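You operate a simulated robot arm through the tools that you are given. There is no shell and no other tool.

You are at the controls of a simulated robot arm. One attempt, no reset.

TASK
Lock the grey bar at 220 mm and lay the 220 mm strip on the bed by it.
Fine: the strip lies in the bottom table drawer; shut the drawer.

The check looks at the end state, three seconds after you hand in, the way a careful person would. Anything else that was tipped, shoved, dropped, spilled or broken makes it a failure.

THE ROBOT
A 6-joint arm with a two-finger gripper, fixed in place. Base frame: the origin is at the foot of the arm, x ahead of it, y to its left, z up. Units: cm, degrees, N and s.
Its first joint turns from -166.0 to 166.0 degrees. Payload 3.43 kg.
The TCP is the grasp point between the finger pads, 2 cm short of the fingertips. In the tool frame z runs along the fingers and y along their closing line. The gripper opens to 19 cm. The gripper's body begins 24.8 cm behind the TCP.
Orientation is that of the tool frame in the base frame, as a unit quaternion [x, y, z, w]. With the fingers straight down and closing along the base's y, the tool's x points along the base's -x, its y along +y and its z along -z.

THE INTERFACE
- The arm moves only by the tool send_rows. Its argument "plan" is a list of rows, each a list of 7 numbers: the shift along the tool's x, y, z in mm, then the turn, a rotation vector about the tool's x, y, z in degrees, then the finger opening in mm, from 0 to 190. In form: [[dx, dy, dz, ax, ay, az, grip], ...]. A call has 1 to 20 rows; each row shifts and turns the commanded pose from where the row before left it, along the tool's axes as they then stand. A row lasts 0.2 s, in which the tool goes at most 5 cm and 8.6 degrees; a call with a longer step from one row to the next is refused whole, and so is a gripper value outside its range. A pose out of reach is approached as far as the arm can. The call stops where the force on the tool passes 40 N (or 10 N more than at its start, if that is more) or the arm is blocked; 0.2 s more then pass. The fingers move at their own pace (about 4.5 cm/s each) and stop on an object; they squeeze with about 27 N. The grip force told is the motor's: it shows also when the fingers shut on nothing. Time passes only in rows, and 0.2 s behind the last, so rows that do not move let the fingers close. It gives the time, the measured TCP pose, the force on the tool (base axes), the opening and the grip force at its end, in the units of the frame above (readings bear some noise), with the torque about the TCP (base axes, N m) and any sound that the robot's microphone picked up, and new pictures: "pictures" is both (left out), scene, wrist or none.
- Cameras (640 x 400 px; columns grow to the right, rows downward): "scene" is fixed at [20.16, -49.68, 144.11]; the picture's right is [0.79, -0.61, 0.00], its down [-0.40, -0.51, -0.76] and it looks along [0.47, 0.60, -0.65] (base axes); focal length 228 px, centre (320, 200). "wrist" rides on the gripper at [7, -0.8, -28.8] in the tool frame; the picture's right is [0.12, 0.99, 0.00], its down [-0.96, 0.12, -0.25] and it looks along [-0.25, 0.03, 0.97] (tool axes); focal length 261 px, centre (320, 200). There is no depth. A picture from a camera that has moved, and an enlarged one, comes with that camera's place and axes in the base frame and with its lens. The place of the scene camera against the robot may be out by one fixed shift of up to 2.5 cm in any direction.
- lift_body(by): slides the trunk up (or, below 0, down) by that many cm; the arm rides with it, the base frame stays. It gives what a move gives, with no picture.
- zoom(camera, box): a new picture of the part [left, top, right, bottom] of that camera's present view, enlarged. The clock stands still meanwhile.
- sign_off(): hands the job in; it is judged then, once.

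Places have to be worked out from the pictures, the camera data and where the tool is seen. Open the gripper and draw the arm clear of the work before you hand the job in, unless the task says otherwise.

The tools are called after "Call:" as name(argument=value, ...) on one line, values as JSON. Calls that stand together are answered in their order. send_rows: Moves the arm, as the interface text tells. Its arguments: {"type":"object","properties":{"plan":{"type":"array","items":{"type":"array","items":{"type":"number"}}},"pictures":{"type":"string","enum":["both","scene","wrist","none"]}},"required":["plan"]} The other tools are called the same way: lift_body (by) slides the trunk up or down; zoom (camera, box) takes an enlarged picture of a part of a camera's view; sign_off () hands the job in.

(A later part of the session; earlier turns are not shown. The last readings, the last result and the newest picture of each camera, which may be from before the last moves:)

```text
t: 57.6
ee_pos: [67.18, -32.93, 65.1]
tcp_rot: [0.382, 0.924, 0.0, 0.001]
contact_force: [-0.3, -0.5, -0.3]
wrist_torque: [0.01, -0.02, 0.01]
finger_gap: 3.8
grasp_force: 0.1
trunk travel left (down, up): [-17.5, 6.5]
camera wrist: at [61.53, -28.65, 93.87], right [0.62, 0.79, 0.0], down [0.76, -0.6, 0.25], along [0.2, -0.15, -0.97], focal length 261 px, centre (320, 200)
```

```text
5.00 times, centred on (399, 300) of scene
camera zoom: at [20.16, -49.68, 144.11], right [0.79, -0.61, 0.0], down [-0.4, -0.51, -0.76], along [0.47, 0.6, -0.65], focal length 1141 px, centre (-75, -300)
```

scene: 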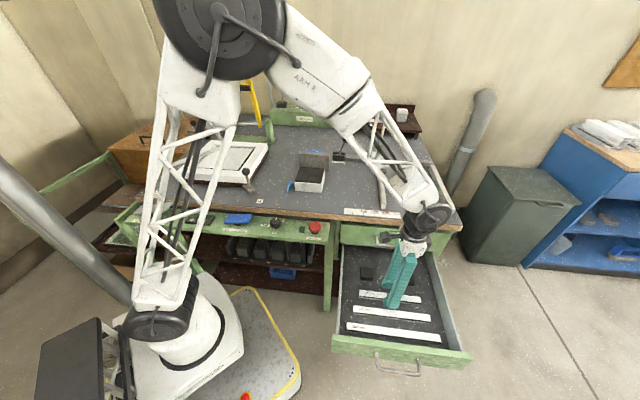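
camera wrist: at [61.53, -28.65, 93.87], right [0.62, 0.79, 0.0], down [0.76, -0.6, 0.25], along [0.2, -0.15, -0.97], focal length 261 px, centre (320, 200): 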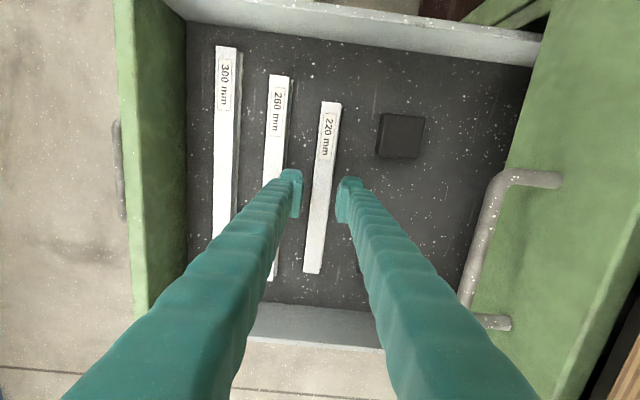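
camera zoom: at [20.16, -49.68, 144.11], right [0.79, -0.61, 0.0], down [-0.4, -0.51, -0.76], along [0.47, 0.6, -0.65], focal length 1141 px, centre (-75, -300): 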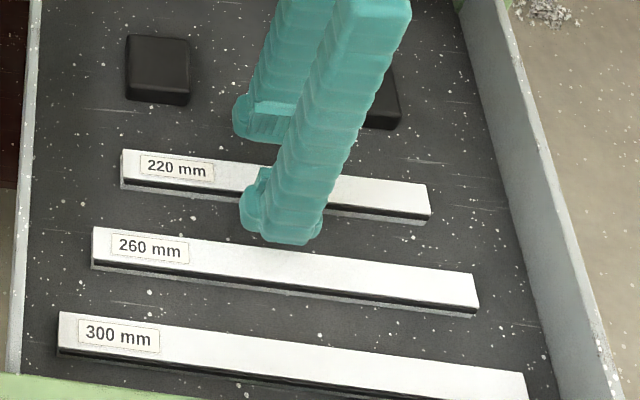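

The strip is ~2.5 mm off-centre toward the table and its top is near z ≈ 60.7. I'll shift, descend to TCP ≈ 62 and look again before closing.

Call:
send_rows(plan=[[1, 2.5, 10, 0, 0, 0, 38], [0, 0, 10, 0, 0, 0, 38], [0, 0, 6, 0, 0, 0, 38], [0, 0, 4, 0, 0, 0, 38], [0, 0, 0, 0, 0, 0, 38]])

Call:
zoom(camera="wrist", box=[240, 140, 400, 240])

Call:
zoom(camera="scene", box=[335, 260, 463, 340])

```text
t: 58.8
ee_pos: [67.27, -32.73, 62.0]
tcp_rot: [0.383, 0.924, 0.001, 0.001]
contact_force: [1.2, -0.4, -0.5]
wrist_torque: [0.02, 0.02, -0.01]
finger_gap: 3.82
grasp_force: 0.0
trunk travel left (down, up): [-17.5, 6.5]
camera wrist: at [61.64, -28.42, 90.87], right [0.62, 0.79, 0.0], down [0.76, -0.6, 0.25], along [0.2, -0.15, -0.97], focal length 261 px, centre (320, 200)
```

scene: 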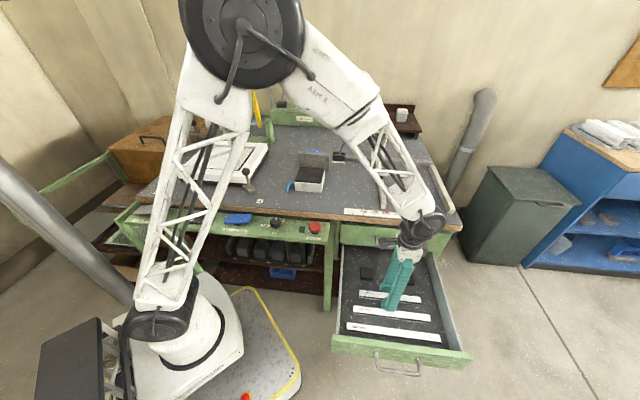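
wrist: 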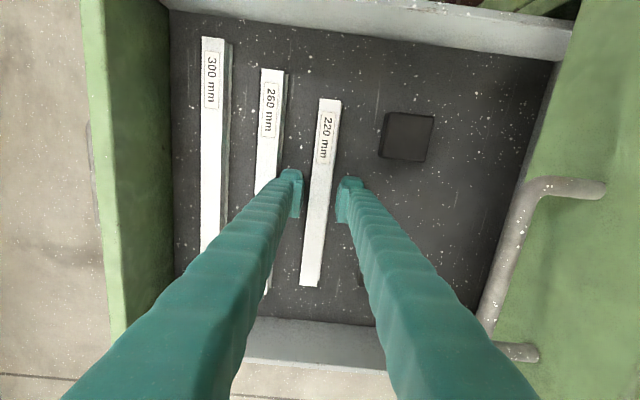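

```text
4.00 times, centred on (320, 190) of wrist
camera zoom: at [61.64, -28.42, 90.87], right [0.62, 0.79, 0.0], down [0.76, -0.6, 0.25], along [0.2, -0.15, -0.97], focal length 1043 px, centre (320, 240)
```

zoom: 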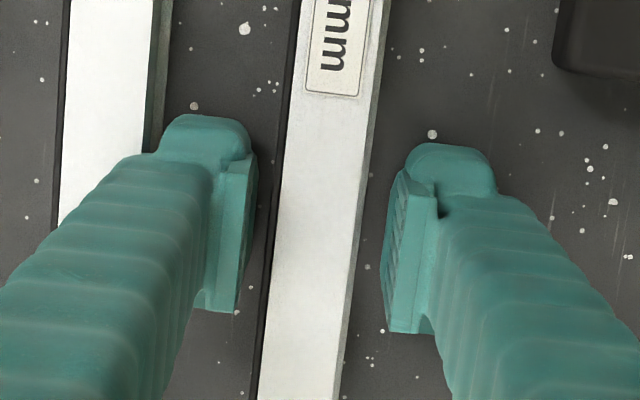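

```text
5.00 times, centred on (399, 300) of scene
camera zoom: at [20.16, -49.68, 144.11], right [0.79, -0.61, 0.0], down [-0.4, -0.51, -0.76], along [0.47, 0.6, -0.65], focal length 1141 px, centre (-75, -300)
```

zoom: 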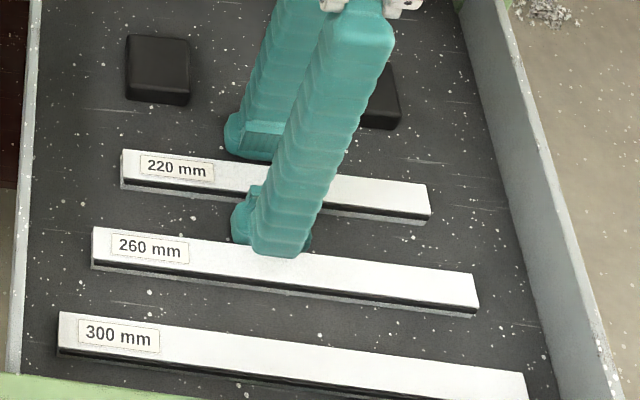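

Fingertips are ~1 cm below the strip's top without touching anything. Closing on the strip.

Call:
send_rows(plan=[[0, 0, 0, 0, 0, 0, 20], [0, 0, 0, 0, 0, 0, 10], [0, 0, 0, 0, 0, 0, 10], [0, 0, 0, 0, 0, 0, 10]])

Call:
zoom(camera="wrist", box=[240, 140, 400, 240])

```text
t: 59.8
ee_pos: [67.27, -32.79, 62.2]
tcp_rot: [0.383, 0.924, 0.0, 0.0]
contact_force: [0.5, 0.3, 0.6]
wrist_torque: [-0.02, -0.01, -0.02]
finger_gap: 2.08
grasp_force: 27.1
trunk travel left (down, up): [-17.5, 6.5]
camera wrist: at [61.64, -28.43, 90.87], right [0.62, 0.79, 0.0], down [0.76, -0.6, 0.25], along [0.2, -0.15, -0.97], focal length 261 px, centre (320, 200)
```

scene: 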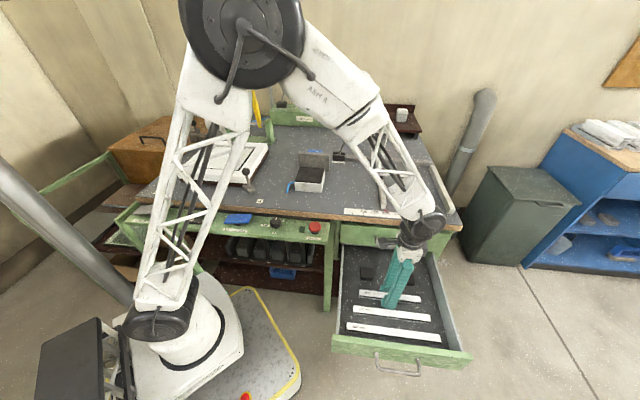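
wrist: 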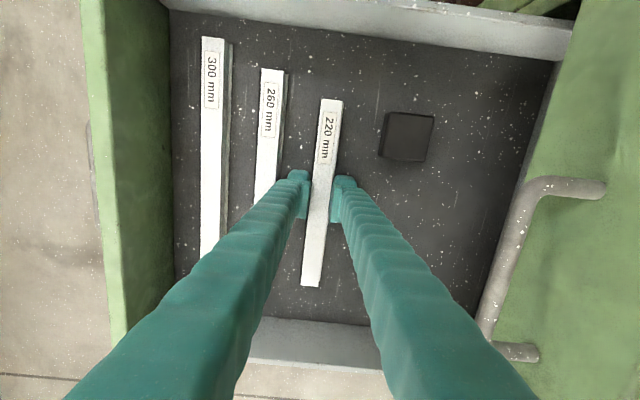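

```text
4.00 times, centred on (320, 190) of wrist
camera zoom: at [61.64, -28.43, 90.87], right [0.62, 0.79, 0.0], down [0.76, -0.6, 0.25], along [0.2, -0.15, -0.97], focal length 1043 px, centre (320, 240)
```

zoom: 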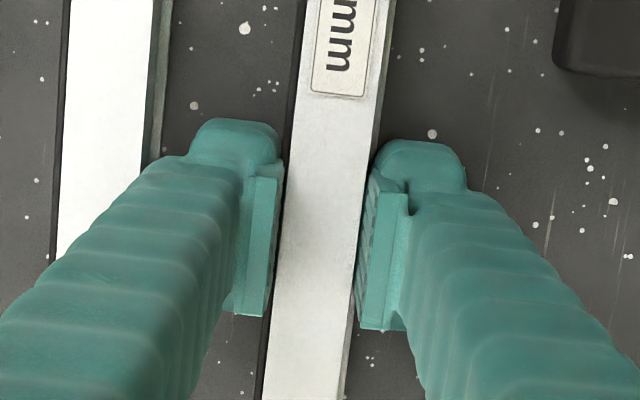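

Strip held (2.08 cm wide, 27 N). I'll lift slowly at first, then straight up clear of the drawer and above table level.

Call:
send_rows(plan=[[0, 0, -5, 0, 0, 0, 10], [0, 0, -10, 0, 0, 0, 10], [0, 0, -15, 0, 0, 0, 10], [0, 0, -20, 0, 0, 0, 10], [0, 0, -30, 0, 0, 0, 10], [0, 0, -30, 0, 0, 0, 10], [0, 0, -30, 0, 0, 0, 10], [0, 0, -30, 0, 0, 0, 10], [0, 0, 0, 0, 0, 0, 10]])

```text
t: 61.8
ee_pos: [67.21, -32.63, 79.06]
tcp_rot: [0.382, 0.924, 0.0, 0.002]
contact_force: [0.4, 1.4, -0.2]
wrist_torque: [0.02, 0.0, 0.03]
finger_gap: 2.07
grasp_force: 26.7
trunk travel left (down, up): [-17.5, 6.5]
camera wrist: at [61.57, -28.4, 107.93], right [0.62, 0.79, 0.0], down [0.76, -0.6, 0.25], along [0.2, -0.15, -0.97], focal length 261 px, centre (320, 200)
```

scene: 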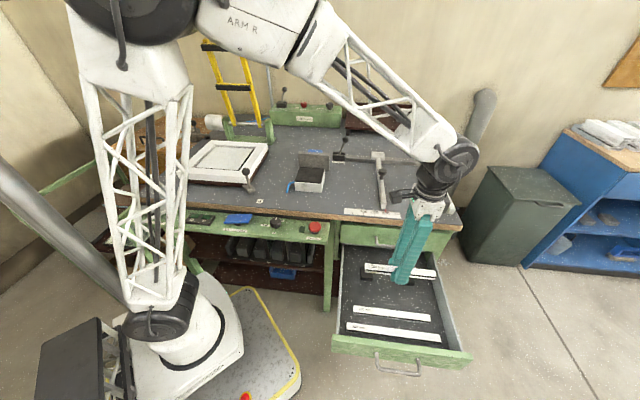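
wrist: 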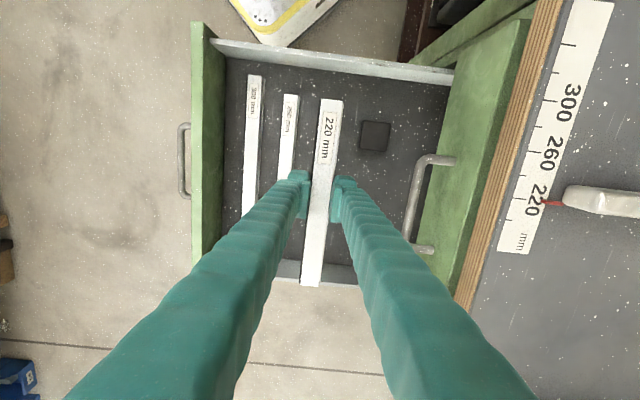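

Strip is securely lifted. Continue up to z ≈ 112 and turn the tool −90° so the strip becomes parallel to the bar.

Call:
send_rows(plan=[[0, 0, -41, 0, 0, 0, 10], [0, 0, -41, 0, 0, 0, 10], [0, 0, -41, 0, 0, 0, 10], [0, 0, -41, 0, 0, 0, 10], [0, 0, -41, 0, 0, 0, 10], [0, 0, -41, 0, 0, 0, 10], [0, 0, -41, 0, 0, 0, 10], [0, 0, -41, 0, 0, 0, 10], [0, 0, 0, 0, 0, -8.2, 10], [0, 0, 0, 0, 0, -8.2, 10], [0, 0, 0, 0, 0, -8.2, 10], [0, 0, 0, 0, 0, -8.2, 10], [0, 0, 0, 0, 0, -8.2, 10], [0, 0, 0, 0, 0, -8.2, 10], [0, 0, 0, 0, 0, -8.2, 10], [0, 0, 0, 0, 0, -8.2, 10], [0, 0, 0, 0, 0, -8.2, 10], [0, 0, 0, 0, 0, -8.2, 10], [0, 0, 0, 0, 0, -8, 10], [0, 0, 0, 0, 0, 0, 10]])

Call:
zoom(camera="scene", box=[320, 120, 480, 240])

```text
t: 66.0
ee_pos: [67.23, -32.89, 111.94]
tcp_rot: [-0.383, 0.924, 0.0, 0.001]
contact_force: [0.2, -1.2, -1.7]
wrist_torque: [-0.02, 0.01, 0.02]
finger_gap: 2.06
grasp_force: 27.1
trunk travel left (down, up): [-17.5, 6.5]
camera wrist: at [62.66, -38.43, 140.68], right [-0.79, 0.62, 0.0], down [0.6, 0.76, 0.25], along [0.16, 0.2, -0.97], focal length 261 px, centre (320, 200)
```

scene: 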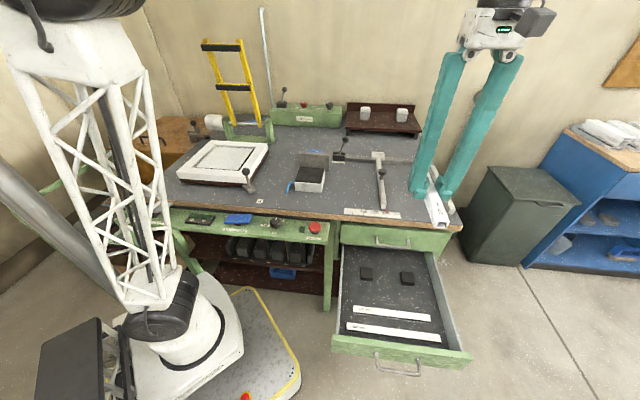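
wrist: 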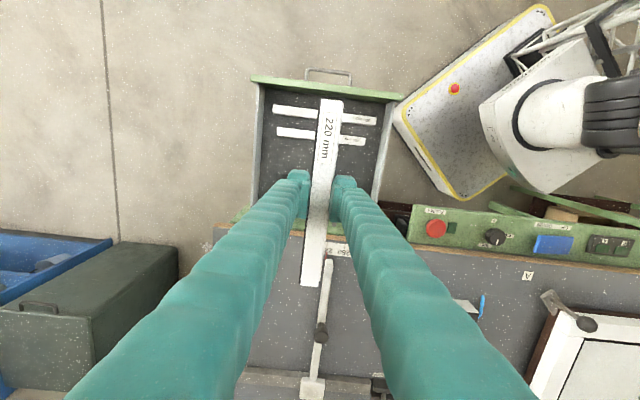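

```text
3.33 times, centred on (400, 180) of scene
camera zoom: at [20.16, -49.68, 144.11], right [0.79, -0.61, 0.0], down [-0.4, -0.51, -0.76], along [0.47, 0.6, -0.65], focal length 760 px, centre (53, 267)
```

zoom: 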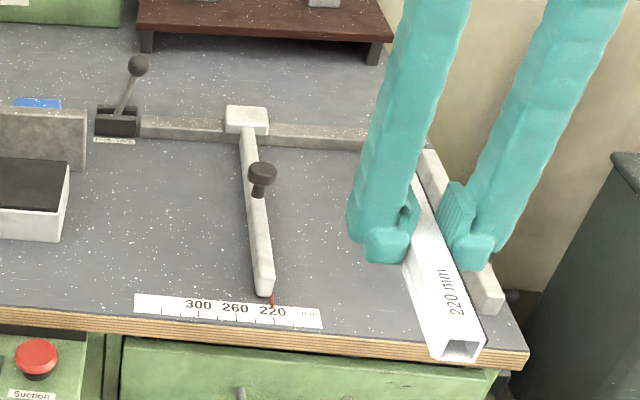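

The strip (a light channel) hangs parallel to the bar. I'll carry it over the bed to ≈ (91.4, −11.6), i.e. about 6 cm right of the bar's face, at safe height.

Call:
send_rows(plan=[[-35.8, -2.3, 0, 0, 0, 0, 10], [-35.8, -2.3, 0, 0, 0, 0, 10], [-35.8, -2.3, 0, 0, 0, 0, 10], [-35.8, -2.3, 0, 0, 0, 0, 10], [-35.8, -2.3, 0, 0, 0, 0, 10], [-35.8, -2.3, 0, 0, 0, 0, 10], [-35.8, -2.3, 0, 0, 0, 0, 10], [-35.8, -2.3, 0, 0, 0, 0, 10], [-35.8, -2.3, 0, 0, 0, 0, 10], [0, 0, 30, 0, 0, 0, 10], [0, 0, 40, 0, 0, 0, 10], [0, 0, 40, 0, 0, 0, 10], [0, 0, 30, 0, 0, 0, 10], [0, 0, 0, 0, 0, 0, 10], [0, 0, 0, 0, 0, 0, 10]])

Call:
zoom(camera="scene", box=[320, 120, 480, 240])

```text
t: 69.2
ee_pos: [91.45, -11.5, 97.91]
tcp_rot: [-0.383, 0.924, 0.0, 0.001]
contact_force: [-0.1, 0.1, 0.1]
wrist_torque: [0.0, -0.02, -0.02]
finger_gap: 2.07
grasp_force: 27.3
trunk travel left (down, up): [-17.5, 6.5]
camera wrist: at [86.99, -17.09, 126.68], right [-0.79, 0.62, 0.0], down [0.6, 0.76, 0.25], along [0.16, 0.2, -0.97], focal length 261 px, centre (320, 200)
```

scene: 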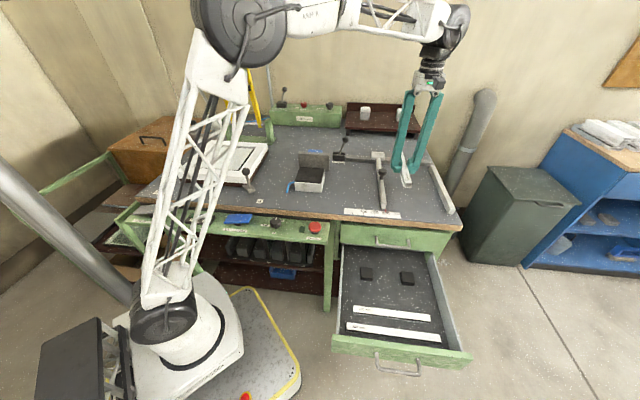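
wrist: 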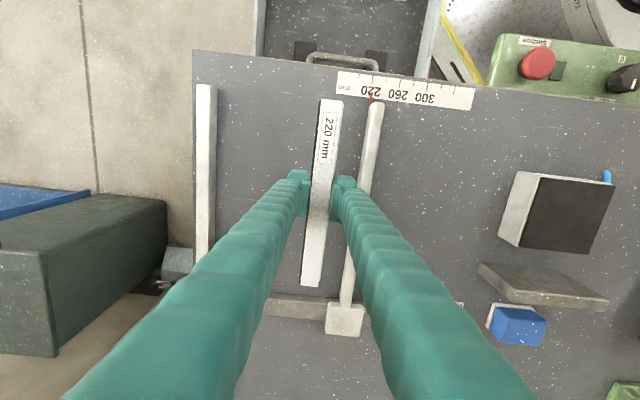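

```text
3.33 times, centred on (400, 180) of scene
camera zoom: at [20.16, -49.68, 144.11], right [0.79, -0.61, 0.0], down [-0.4, -0.51, -0.76], along [0.47, 0.6, -0.65], focal length 760 px, centre (53, 267)
```

zoom: 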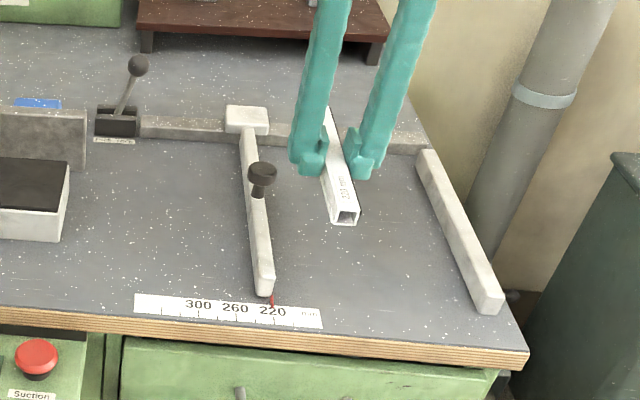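

Clear of knob and stop. Lowering to just above the bed.

Call:
send_rows(plan=[[0, 0, 30, 0, 0, 0, 10], [0, 0, 25, 0, 0, 0, 10], [0, 0, 15, 0, 0, 0, 10], [0, 0, 8, 0, 0, 0, 10], [0, 0, 3, 0, 0, 0, 10], [0, 0, 0, 0, 0, 0, 10]])

Call:
zoom(camera="scene", box=[370, 150, 450, 210])

```text
t: 70.6
ee_pos: [91.37, -11.51, 89.81]
tcp_rot: [-0.382, 0.924, -0.001, 0.001]
contact_force: [-0.8, -0.1, -0.5]
wrist_torque: [0.02, 0.04, -0.01]
finger_gap: 2.04
grasp_force: 26.6
trunk travel left (down, up): [-17.5, 6.5]
camera wrist: at [86.98, -17.11, 118.62], right [-0.79, 0.62, 0.0], down [0.6, 0.76, 0.25], along [0.16, 0.2, -0.97], focal length 261 px, centre (320, 200)
```

scene: 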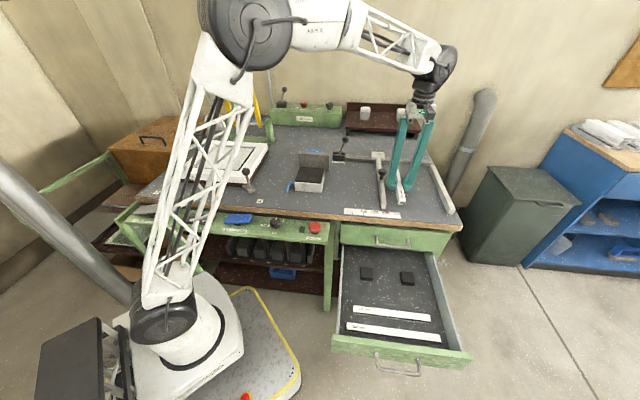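
wrist: 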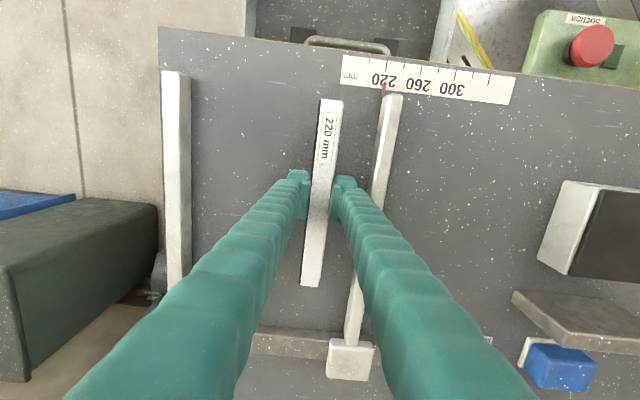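

```text
6.67 times, centred on (410, 180) of scene
camera zoom: at [20.16, -49.68, 144.11], right [0.79, -0.61, 0.0], down [-0.4, -0.51, -0.76], along [0.47, 0.6, -0.65], focal length 1521 px, centre (-280, 333)
```

zoom: 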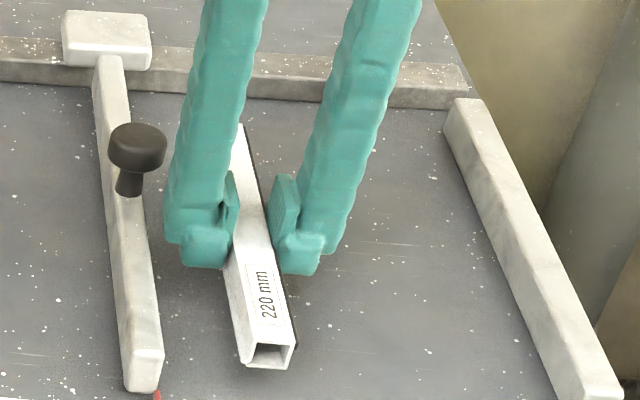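

Nearly there; lowering in 2 mm steps and watching the vertical force.

Call:
send_rows(plan=[[0, 0, 2, 0, 0, 0, 10], [0, 0, 2, 0, 0, 0, 10], [0, 0, 2, 0, 0, 0, 10], [0, 0, 2, 0, 0, 0, 10]], pictures="none")

Call:
zoom(camera="scene", box=[380, 170, 428, 206])

```text
t: 71.6
ee_pos: [91.48, -11.44, 88.98]
tcp_rot: [-0.382, 0.924, 0.0, 0.001]
contact_force: [0.5, -0.1, 0.2]
wrist_torque: [0.0, -0.01, 0.01]
finger_gap: 2.08
grasp_force: 27.3
trunk travel left (down, up): [-17.5, 6.5]
```

```text
11.11 times, centred on (404, 188) of scene
camera zoom: at [20.16, -49.68, 144.11], right [0.79, -0.61, 0.0], down [-0.4, -0.51, -0.76], along [0.47, 0.6, -0.65], focal length 2535 px, centre (-613, 333)
```

zoom: 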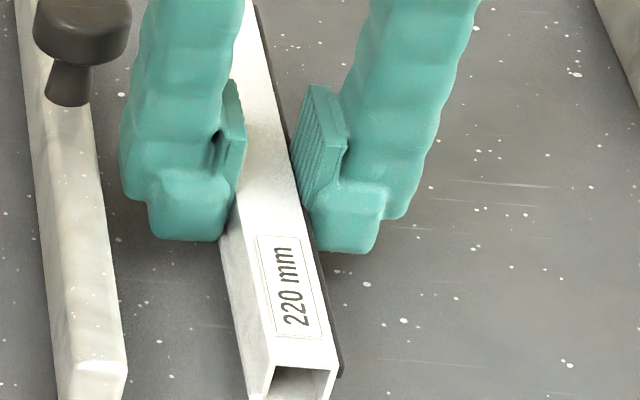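

No contact yet at 89.0; the shadow is close. Continue in 1.5 mm steps.

Call:
send_rows(plan=[[0, 0, 1.5, 0, 0, 0, 10], [0, 0, 1.5, 0, 0, 0, 10], [0, 0, 1.5, 0, 0, 0, 10]], pictures="none")

Call:
zoom(camera="scene", box=[384, 174, 424, 214])

```text
t: 72.4
ee_pos: [91.47, -11.37, 88.61]
tcp_rot: [-0.382, 0.924, 0.0, 0.001]
contact_force: [0.2, 0.3, -0.5]
wrist_torque: [0.02, 0.0, -0.03]
finger_gap: 2.06
grasp_force: 27.2
trunk travel left (down, up): [-17.5, 6.5]
```

```text
10.00 times, centred on (404, 194) of scene
camera zoom: at [20.16, -49.68, 144.11], right [0.79, -0.61, 0.0], down [-0.4, -0.51, -0.76], along [0.47, 0.6, -0.65], focal length 2281 px, centre (-520, 260)
```

zoom: 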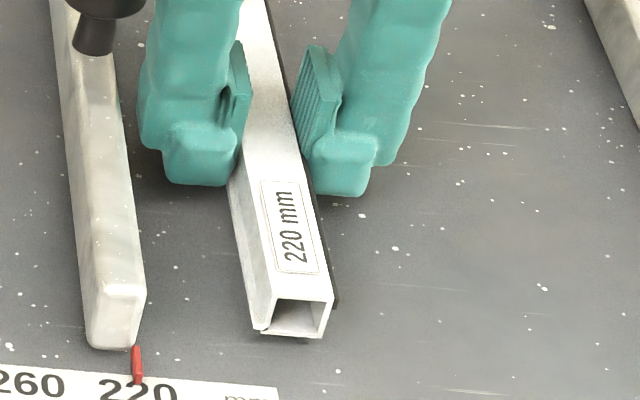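

Strip is a hollow tube and looks within a few millimetres of the bed. Continuing with 1 mm steps.

Call:
send_rows(plan=[[0, 0, 1, 0, 0, 0, 10], [0, 0, 1, 0, 0, 0, 10], [0, 0, 1, 0, 0, 0, 10], [0, 0, 1, 0, 0, 0, 10]], pictures="none")

Call:
zoom(camera="scene", box=[384, 174, 424, 214])

```text
t: 73.4
ee_pos: [91.59, -11.39, 88.27]
tcp_rot: [-0.382, 0.924, 0.0, 0.001]
contact_force: [0.9, 0.1, -1.8]
wrist_torque: [-0.02, 0.0, -0.03]
finger_gap: 2.03
grasp_force: 27.5
trunk travel left (down, up): [-17.5, 6.5]
```

```text
10.00 times, centred on (404, 194) of scene
camera zoom: at [20.16, -49.68, 144.11], right [0.79, -0.61, 0.0], down [-0.4, -0.51, -0.76], along [0.47, 0.6, -0.65], focal length 2281 px, centre (-520, 260)
```

zoom: 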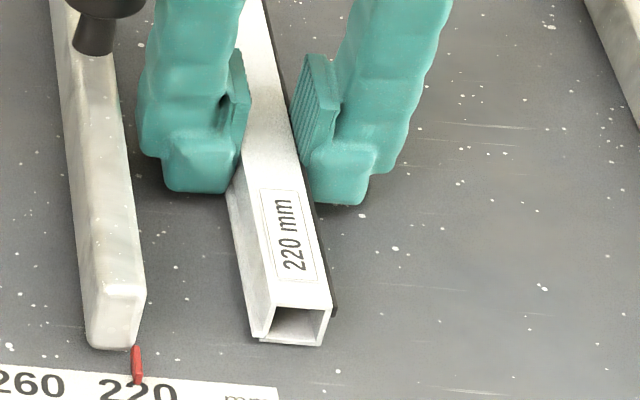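

Still free. Next few millimetres.

Call:
send_rows(plan=[[0, 0, 1, 0, 0, 0, 10], [0, 0, 1, 0, 0, 0, 10], [0, 0, 1, 0, 0, 0, 10]], pictures="none")

Call:
zoom(camera="scene", box=[384, 174, 424, 214])

```text
t: 74.2
ee_pos: [91.37, -11.4, 88.06]
tcp_rot: [-0.384, 0.923, -0.001, 0.002]
contact_force: [2.8, -0.5, 13.6]
wrist_torque: [-0.19, 0.16, 0.02]
finger_gap: 2.03
grasp_force: 27.0
trunk travel left (down, up): [-17.5, 6.5]
```

```text
10.00 times, centred on (404, 194) of scene
camera zoom: at [20.16, -49.68, 144.11], right [0.79, -0.61, 0.0], down [-0.4, -0.51, -0.76], along [0.47, 0.6, -0.65], focal length 2281 px, centre (-520, 260)
```

zoom: 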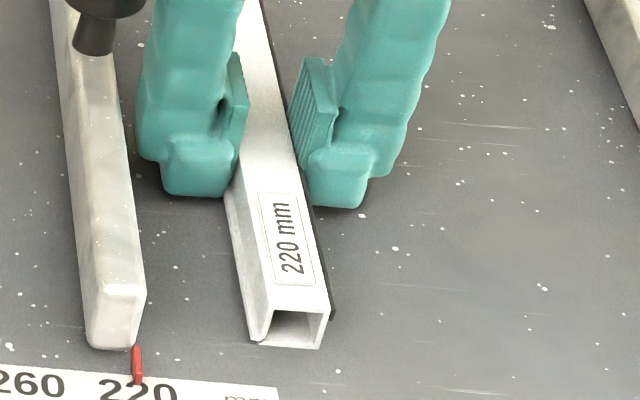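

Contact at z ≈ 88.0 (13.6 N up): the strip rests on the bed. Releasing gently and rising.

Call:
send_rows(plan=[[0, 0, -0.5, 0, 0, 0, 26], [0, 0, 0, 0, 0, 0, 34], [0, 0, 0, 0, 0, 0, 34], [0, 0, -10, 0, 0, 0, 34], [0, 0, -30, 0, 0, 0, 34], [0, 0, -40, 0, 0, 0, 34], [0, 0, -40, 0, 0, 0, 34], [0, 0, -40, 0, 0, 0, 34], [0, 0, 0, 0, 0, 0, 34]])

Call:
zoom(camera="scene", box=[340, 140, 460, 230])

Call:
zoom(camera="wrist", box=[180, 60, 440, 300])

```text
t: 76.2
ee_pos: [91.33, -11.42, 103.93]
tcp_rot: [-0.382, 0.924, 0.0, 0.001]
contact_force: [0.0, 0.2, 0.5]
wrist_torque: [0.01, 0.01, 0.02]
finger_gap: 3.41
grasp_force: 0.1
trunk travel left (down, up): [-17.5, 6.5]
camera wrist: at [86.92, -17.16, 132.79], right [-0.79, 0.62, 0.0], down [0.6, 0.76, 0.25], along [0.16, 0.2, -0.97], focal length 261 px, centre (320, 200)
```

scene: 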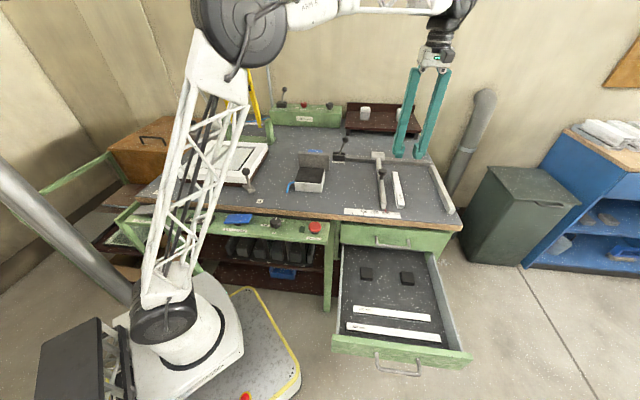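
wrist: 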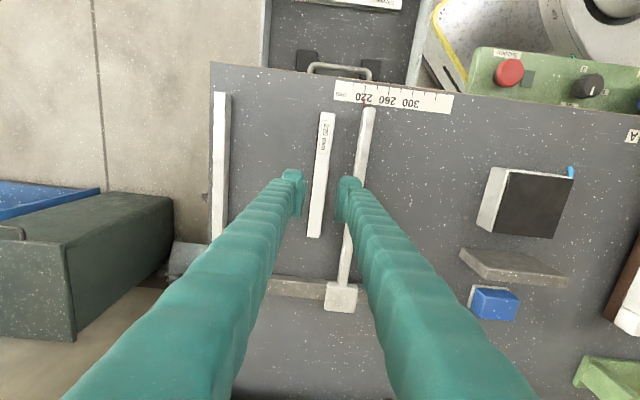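

```text
4.44 times, centred on (400, 185) of scene
camera zoom: at [20.16, -49.68, 144.11], right [0.79, -0.61, 0.0], down [-0.4, -0.51, -0.76], along [0.47, 0.6, -0.65], focal length 1014 px, centre (-36, 267)
```

zoom: 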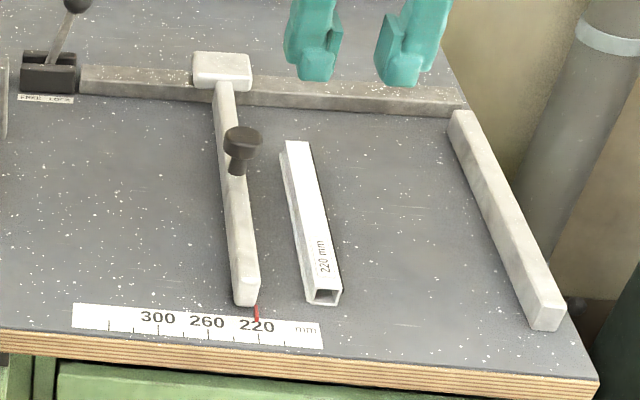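

```text
1.67 times, centred on (310, 180) of wrist
camera zoom: at [86.92, -17.16, 132.79], right [-0.79, 0.62, 0.0], down [0.6, 0.76, 0.25], along [0.16, 0.2, -0.97], focal length 434 px, centre (337, 233)
```

zoom: 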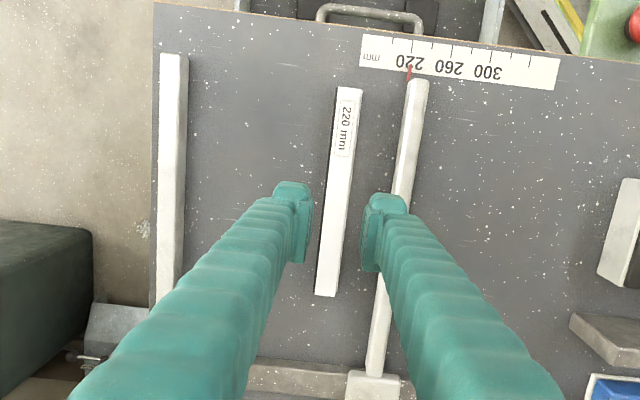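

The strip lies flat, parallel to the bar, ~4.5 cm away. To have it properly "by" the bar I'll nudge it closer with closed fingers from its right side; first position there and descend.

Call:
send_rows(plan=[[0, -24, 0, 0, 0, 0, 0], [0, -24, 0, 0, 0, 0, 0], [0, 0, 0, 0, 0, 0, 0], [0, 0, 40, 0, 0, 0, 0], [0, 0, 40, 0, 0, 0, 0], [0, 0, 35, 0, 0, 0, 0], [0, 0, 25, 0, 0, 0, 0], [0, 0, 10, 0, 0, 0, 0], [0, 0, 0, 0, 0, 0, 0]])

Call:
zoom(camera="scene", box=[360, 150, 440, 210])

```text
t: 78.2
ee_pos: [94.72, -14.82, 89.03]
tcp_rot: [-0.382, 0.924, 0.0, 0.001]
contact_force: [-0.4, -1.1, 0.3]
wrist_torque: [-0.02, -0.01, 0.01]
finger_gap: 0.0
grasp_force: 27.4
trunk travel left (down, up): [-17.5, 6.5]
camera wrist: at [90.36, -20.52, 117.82], right [-0.79, 0.62, 0.0], down [0.6, 0.76, 0.25], along [0.16, 0.2, -0.97], focal length 261 px, centre (320, 200)
```

scene: 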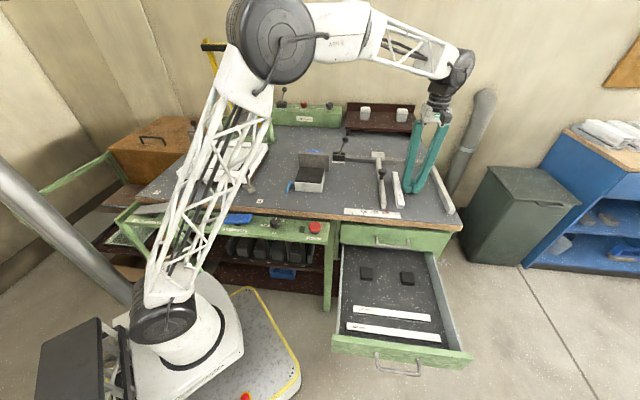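
wrist: 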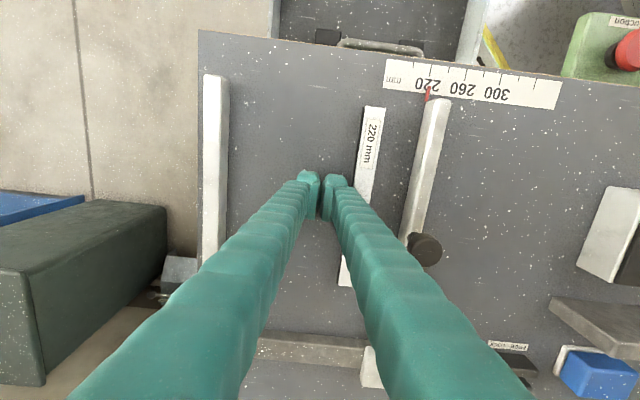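

```text
6.67 times, centred on (400, 180) of scene
camera zoom: at [20.16, -49.68, 144.11], right [0.79, -0.61, 0.0], down [-0.4, -0.51, -0.76], along [0.47, 0.6, -0.65], focal length 1521 px, centre (-213, 333)
```

zoom: 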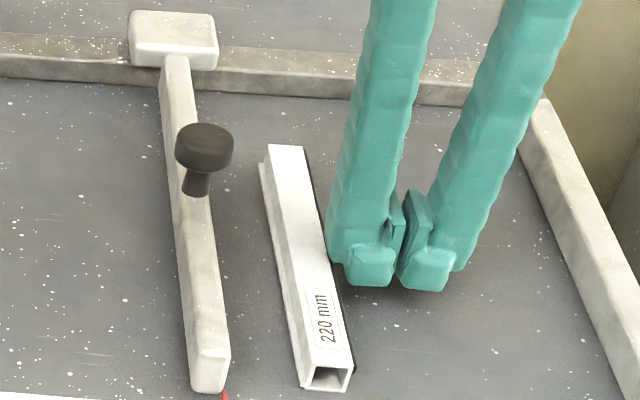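

Fingers sit just right of the strip's middle. I'll lower 3 mm and push it slowly toward the bar, ~3 cm, then check.

Call:
send_rows(plan=[[0, 0, 3, 0, 0, 0, 0], [0, 5, 0, 0, 0, 0, 0], [0, 4, 0, 0, 0, 0, 0], [0, 4, 0, 0, 0, 0, 0], [0, 4, 0, 0, 0, 0, 0], [0, 4, 0, 0, 0, 0, 0], [0, 4, 0, 0, 0, 0, 0], [0, 0, 0, 0, 0, 0, 0]])

Call:
zoom(camera="scene", box=[360, 150, 440, 210])

```text
t: 80.0
ee_pos: [93.05, -13.15, 88.67]
tcp_rot: [-0.383, 0.924, 0.0, 0.001]
contact_force: [0.6, 0.4, -0.1]
wrist_torque: [0.04, -0.01, 0.0]
finger_gap: 0.02
grasp_force: 27.0
trunk travel left (down, up): [-17.5, 6.5]
camera wrist: at [88.61, -18.73, 117.5], right [-0.79, 0.62, 0.0], down [0.6, 0.76, 0.25], along [0.16, 0.2, -0.97], focal length 261 px, centre (320, 200)
```

scene: 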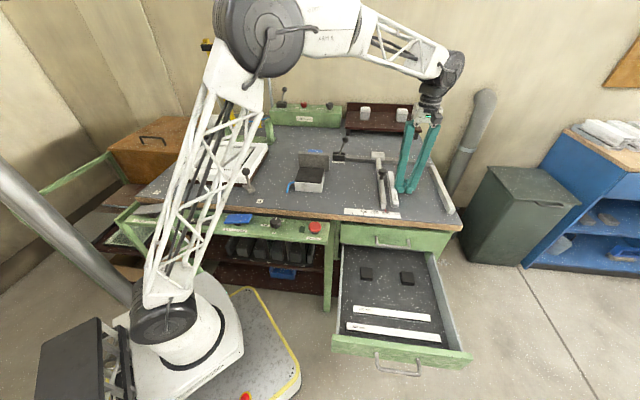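
wrist: 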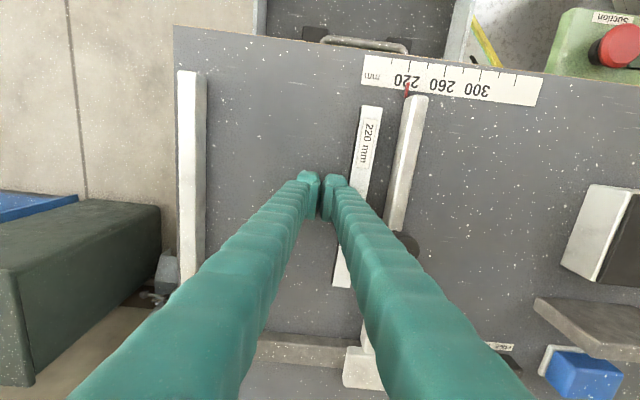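

```text
6.67 times, centred on (400, 180) of scene
camera zoom: at [20.16, -49.68, 144.11], right [0.79, -0.61, 0.0], down [-0.4, -0.51, -0.76], along [0.47, 0.6, -0.65], focal length 1521 px, centre (-213, 333)
```

zoom: 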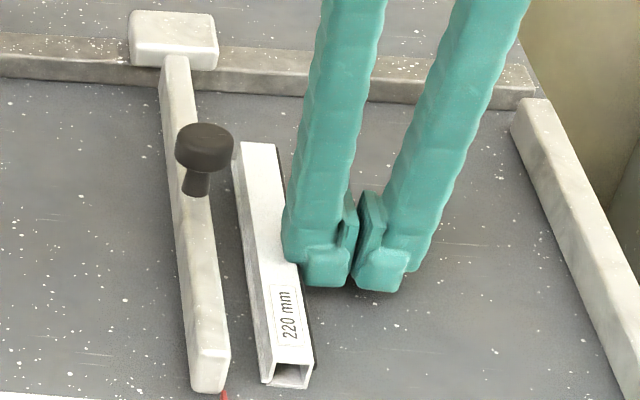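

Strip moves cleanly and stays parallel; gap is ~2.1 cm now. Another 12 mm, then back off and rise.

Call:
send_rows(plan=[[0, 4, 0, 0, 0, 0, 0], [0, 4, 0, 0, 0, 0, 0], [0, 4, 0, 0, 0, 0, 0], [0, 0, 0, 0, 0, 0, 0], [0, -8, 0, 0, 0, 0, 0], [0, -8, 0, 0, 0, 0, 0], [0, 0, -30, 0, 0, 0, 0], [0, 0, -45, 0, 0, 0, 0], [0, 0, -45, 0, 0, 0, 0], [0, 0, -45, 0, 0, 0, 0], [0, 0, -45, 0, 0, 0, 0], [0, 0, -45, 0, 0, 0, 0]])

Call:
zoom(camera="scene", box=[340, 140, 460, 230])

Call:
zoom(camera="scene", box=[370, 210, 402, 230])

```text
t: 82.6
ee_pos: [93.06, -13.52, 114.12]
tcp_rot: [-0.382, 0.924, 0.001, 0.001]
contact_force: [-0.3, 0.2, 0.3]
wrist_torque: [-0.01, 0.02, 0.02]
finger_gap: 0.0
grasp_force: 27.0
trunk travel left (down, up): [-17.5, 6.5]
camera wrist: at [88.7, -19.04, 142.95], right [-0.79, 0.62, 0.0], down [0.6, 0.76, 0.25], along [0.15, 0.2, -0.97], focal length 261 px, centre (320, 200)
```

scene: 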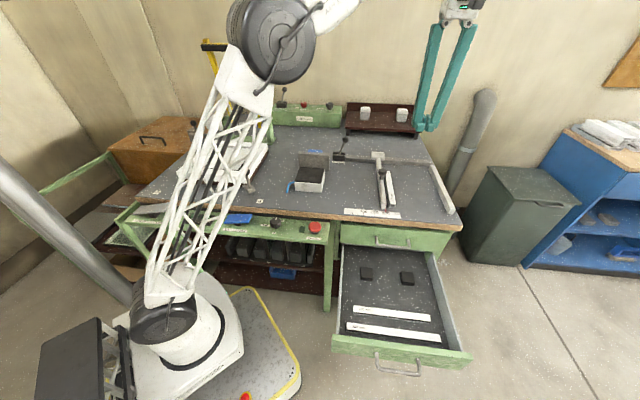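
wrist: 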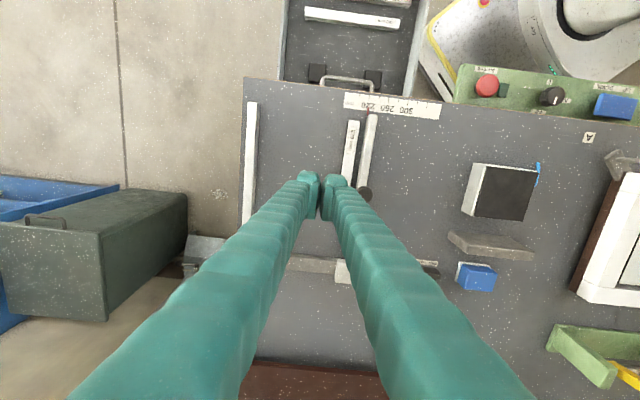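

```text
4.44 times, centred on (400, 185) of scene
camera zoom: at [20.16, -49.68, 144.11], right [0.79, -0.61, 0.0], down [-0.4, -0.51, -0.76], along [0.47, 0.6, -0.65], focal length 1014 px, centre (-36, 267)
```

zoom: 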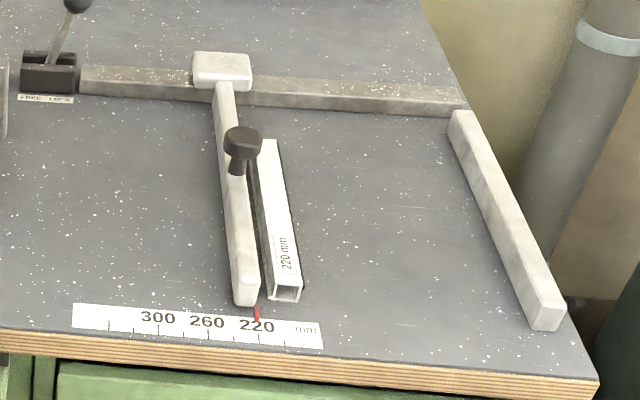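

```text
16.00 times, centred on (386, 220) of scene
camera zoom: at [20.16, -49.68, 144.11], right [0.79, -0.61, 0.0], down [-0.4, -0.51, -0.76], along [0.47, 0.6, -0.65], focal length 3650 px, centre (-736, -120)
```

zoom: 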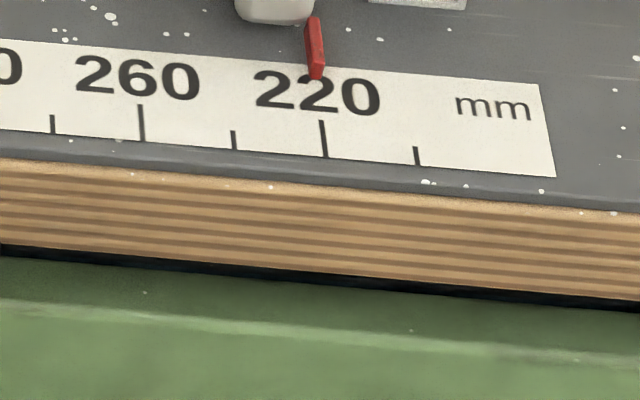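

Strip lies beside the bar, bar still exactly at 220, lever still locked. Next: close the drawer. I'll withdraw to the front at height.

Call:
send_rows(plan=[[41.4, 3.6, 0, 0, 0, 0, 0], [41.4, 3.6, 0, 0, 0, 0, 0], [41.4, 3.6, 0, 0, 0, 0, 0], [41.4, 3.6, 0, 0, 0, 0, 0], [41.4, 3.6, 0, 0, 0, 0, 0], [41.4, 3.6, 0, 0, 0, 0, 0], [41.4, 3.6, 0, 0, 0, 0, 0], [41.4, 3.6, 0, 0, 0, 0, 0], [41.4, 3.6, 0, 0, 0, 0, 0], [41.4, 3.6, 0, 0, 0, 0, 0], [41.4, 3.6, 0, 0, 0, 0, 0], [41.4, 3.6, 0, 0, 0, 0, 0], [41.4, 3.6, 0, 0, 0, 0, 0], [0, 0, 0, 0, 0, 0, 0]], pictures="none")

Call:
send_rows(plan=[[0, 0, 0, 0, 0, 8.2, 0], [0, 0, 0, 0, 0, 8.2, 0], [0, 0, 0, 0, 0, 8.2, 0], [0, 0, 0, 0, 0, 8.2, 0], [0, 0, 0, 0, 0, 8.2, 0], [0, 0, 0, 0, 0, 8.2, 0], [0, 0, 0, 0, 0, 8.2, 0], [0, 0, 0, 0, 0, 8.2, 0], [0, 0, 0, 0, 0, 8.2, 0], [0, 0, 0, 0, 0, 8.2, 0], [0, 0, 0, 0, 0, 8, 0], [0, 0, 0, -7.5, 0, 0, 0], [0, 0, 0, -7.5, 0, 0, 0], [0, 0, 0, -7.5, 0, 0, 0], [0, 0, 0, -7.5, 0, 0, 0], [0, 0, 0, -7.5, 0, 0, 0], [0, 0, 0, -7.5, 0, 0, 0], [0, 0, 0, -7.5, 0, 0, 0], [0, 0, 0, -7.5, 0, 0, 0], [0, 0, 0, 0, 0, 0, 0]])

```text
t: 85.6
ee_pos: [51.97, -48.29, 113.95]
tcp_rot: [-0.383, 0.924, 0.0, 0.001]
contact_force: [0.2, 0.2, 0.1]
wrist_torque: [-0.01, 0.0, 0.0]
finger_gap: 0.0
grasp_force: 27.2
trunk travel left (down, up): [-17.5, 6.5]
```

```text
t: 89.8
ee_pos: [51.9, -48.1, 114.1]
tcp_rot: [0.331, 0.8, 0.463, 0.192]
contact_force: [-0.1, 0.6, 1.1]
wrist_torque: [0.06, 0.02, 0.03]
finger_gap: 0.0
grasp_force: 26.9
trunk travel left (down, up): [-17.5, 6.5]
camera wrist: at [28.96, -61.14, 127.6], right [0.26, 0.43, 0.86], down [0.57, -0.79, 0.22], along [0.78, 0.43, -0.46], focal length 261 px, centre (320, 200)
```

scene: 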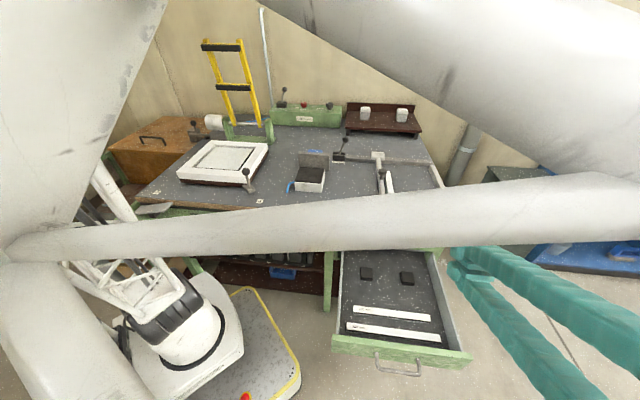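
wrist: 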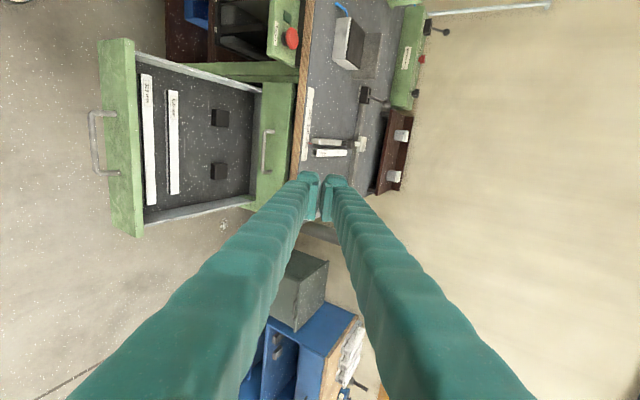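

Pitched 30° now, fingers closed. I'll back off 9 cm and lower to panel height in front of the drawer.

Call:
send_rows(plan=[[-1, -22, -38, 0, 0, 0, 0], [-2, -22, -38, 0, 0, 0, 0], [0, -37, 21.4, 0, 0, 0, 0], [0, -37, 21.4, 0, 0, 0, 0], [0, -37, 21.4, 0, 0, 0, 0], [0, -37, 21.4, 0, 0, 0, 0], [0, -37, 21.4, 0, 0, 0, 0], [0, -37, 21.4, 0, 0, 0, 0], [0, -37, 21.4, 0, 0, 0, 0], [0, -37, 21.4, 0, 0, 0, 0], [0, -37, 21.4, 0, 0, 0, 0], [0, -37, 21.4, 0, 0, 0, 0], [0, -37, 21.4, 0, 0, 0, 0], [0, 0, 0, 0, 0, 0, 0], [0, 0, 0, 0, 0, 0, 0]])

Call:
zoom(camera="wrist", box=[220, 80, 420, 240])

```text
t: 93.0
ee_pos: [46.07, -54.44, 66.85]
tcp_rot: [0.331, 0.799, 0.463, 0.193]
contact_force: [0.5, 0.1, 0.3]
wrist_torque: [0.03, 0.02, 0.02]
finger_gap: 0.0
grasp_force: 26.8
trunk travel left (down, up): [-17.5, 6.5]
camera wrist: at [23.12, -67.47, 80.56], right [0.26, 0.43, 0.86], down [0.57, -0.79, 0.22], along [0.78, 0.43, -0.46], focal length 261 px, centre (320, 200)
```

scene: 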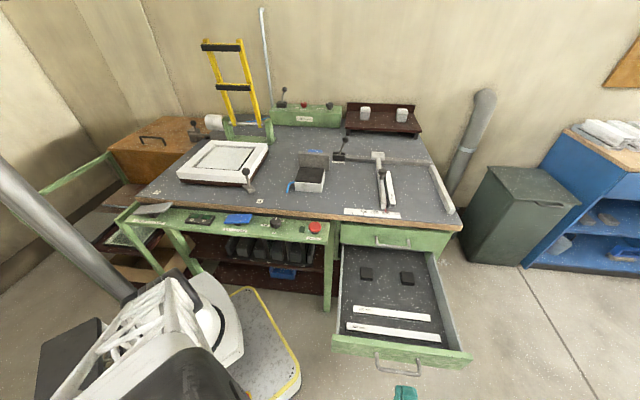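
wrist: 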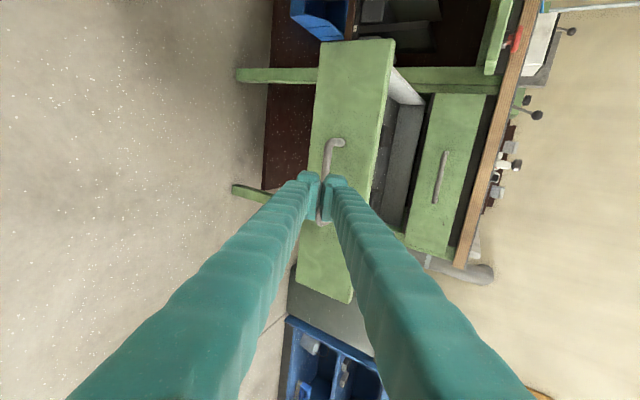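

```text
2.50 times, centred on (320, 160) of wrist
camera zoom: at [23.12, -67.47, 80.56], right [0.26, 0.43, 0.86], down [0.57, -0.79, 0.22], along [0.78, 0.43, -0.46], focal length 652 px, centre (320, 300)
```

zoom: 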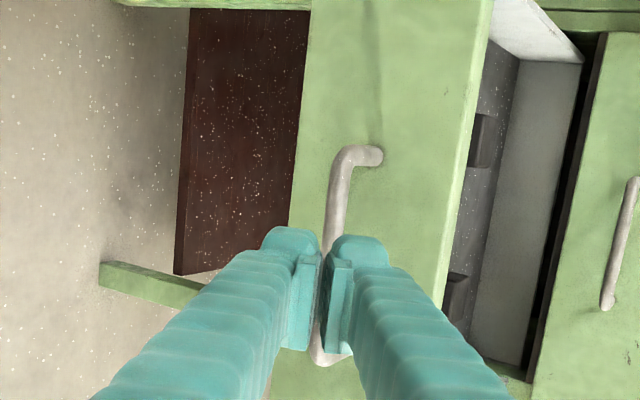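

Handle bar is just below my line, so I'll raise 4 cm and come in along the tool axis so the fingertips meet the panel above its handle.

Call:
send_rows(plan=[[0, 22, -2, 0, 0, 0, 0], [0, 22, -2, 0, 0, 0, 0], [0, 0, 25, 0, 0, 0, 0], [0, 0, 20, 0, 0, 0, 0], [0, 0, 8, 0, 0, 0, 0], [0, 0, 0, 0, 0, 0, 0]])

Call:
zoom(camera="wrist", box=[240, 100, 400, 220])

Call:
zoom(camera="scene", box=[330, 310, 480, 400])

```text
t: 94.4
ee_pos: [50.57, -49.93, 68.27]
tcp_rot: [0.331, 0.8, 0.462, 0.193]
contact_force: [-0.6, 0.4, 0.5]
wrist_torque: [0.0, -0.01, -0.02]
finger_gap: 0.01
grasp_force: 26.5
trunk travel left (down, up): [-17.5, 6.5]
camera wrist: at [27.67, -62.93, 81.97], right [0.27, 0.43, 0.86], down [0.57, -0.79, 0.22], along [0.78, 0.43, -0.46], focal length 261 px, centre (320, 200)
```

scene: 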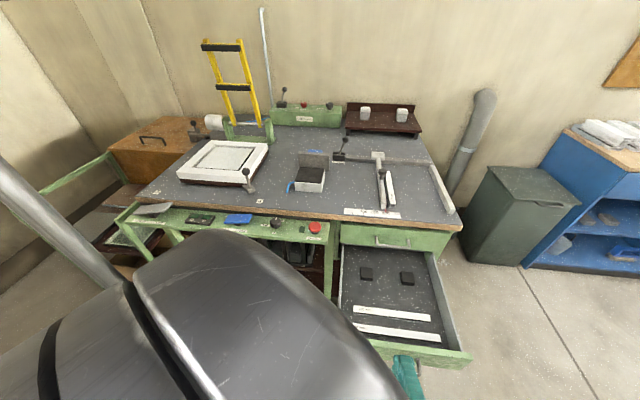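
wrist: 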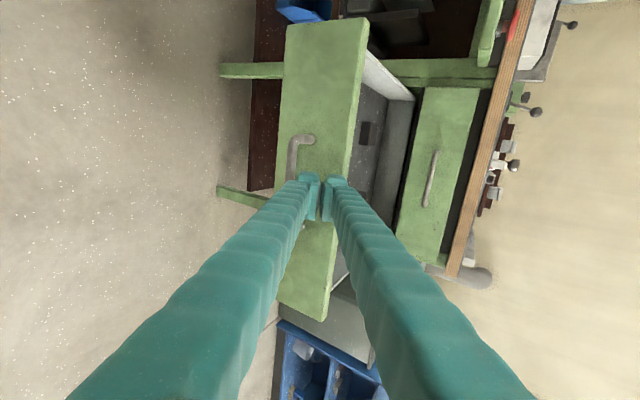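

```text
3.33 times, centred on (320, 160) of wrist
camera zoom: at [27.67, -62.93, 81.97], right [0.27, 0.43, 0.86], down [0.57, -0.79, 0.22], along [0.78, 0.43, -0.46], focal length 869 px, centre (320, 333)
```

zoom: 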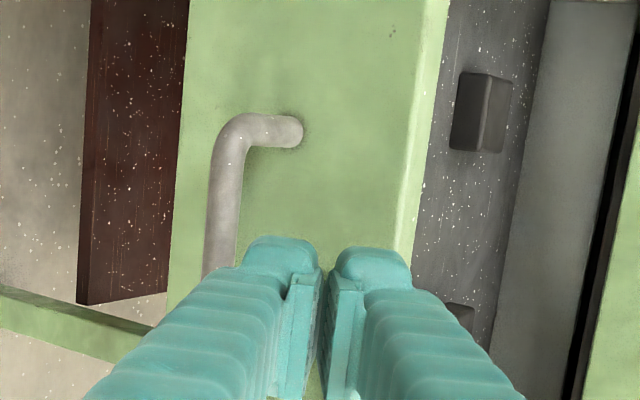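

```text
4.27 times, centred on (405, 355) of scene
camera zoom: at [20.16, -49.68, 144.11], right [0.79, -0.61, 0.0], down [-0.4, -0.51, -0.76], along [0.47, 0.6, -0.65], focal length 973 px, centre (-43, -461)
```

zoom: 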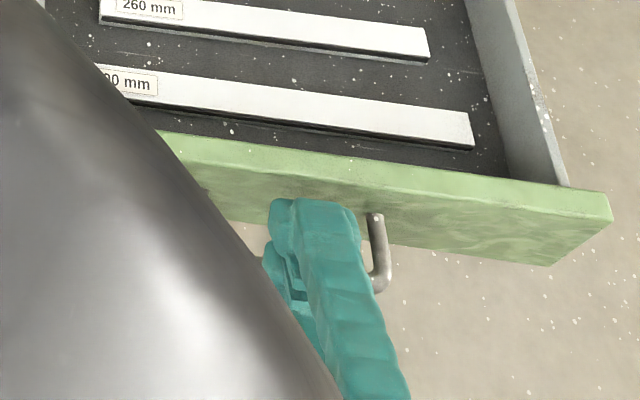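

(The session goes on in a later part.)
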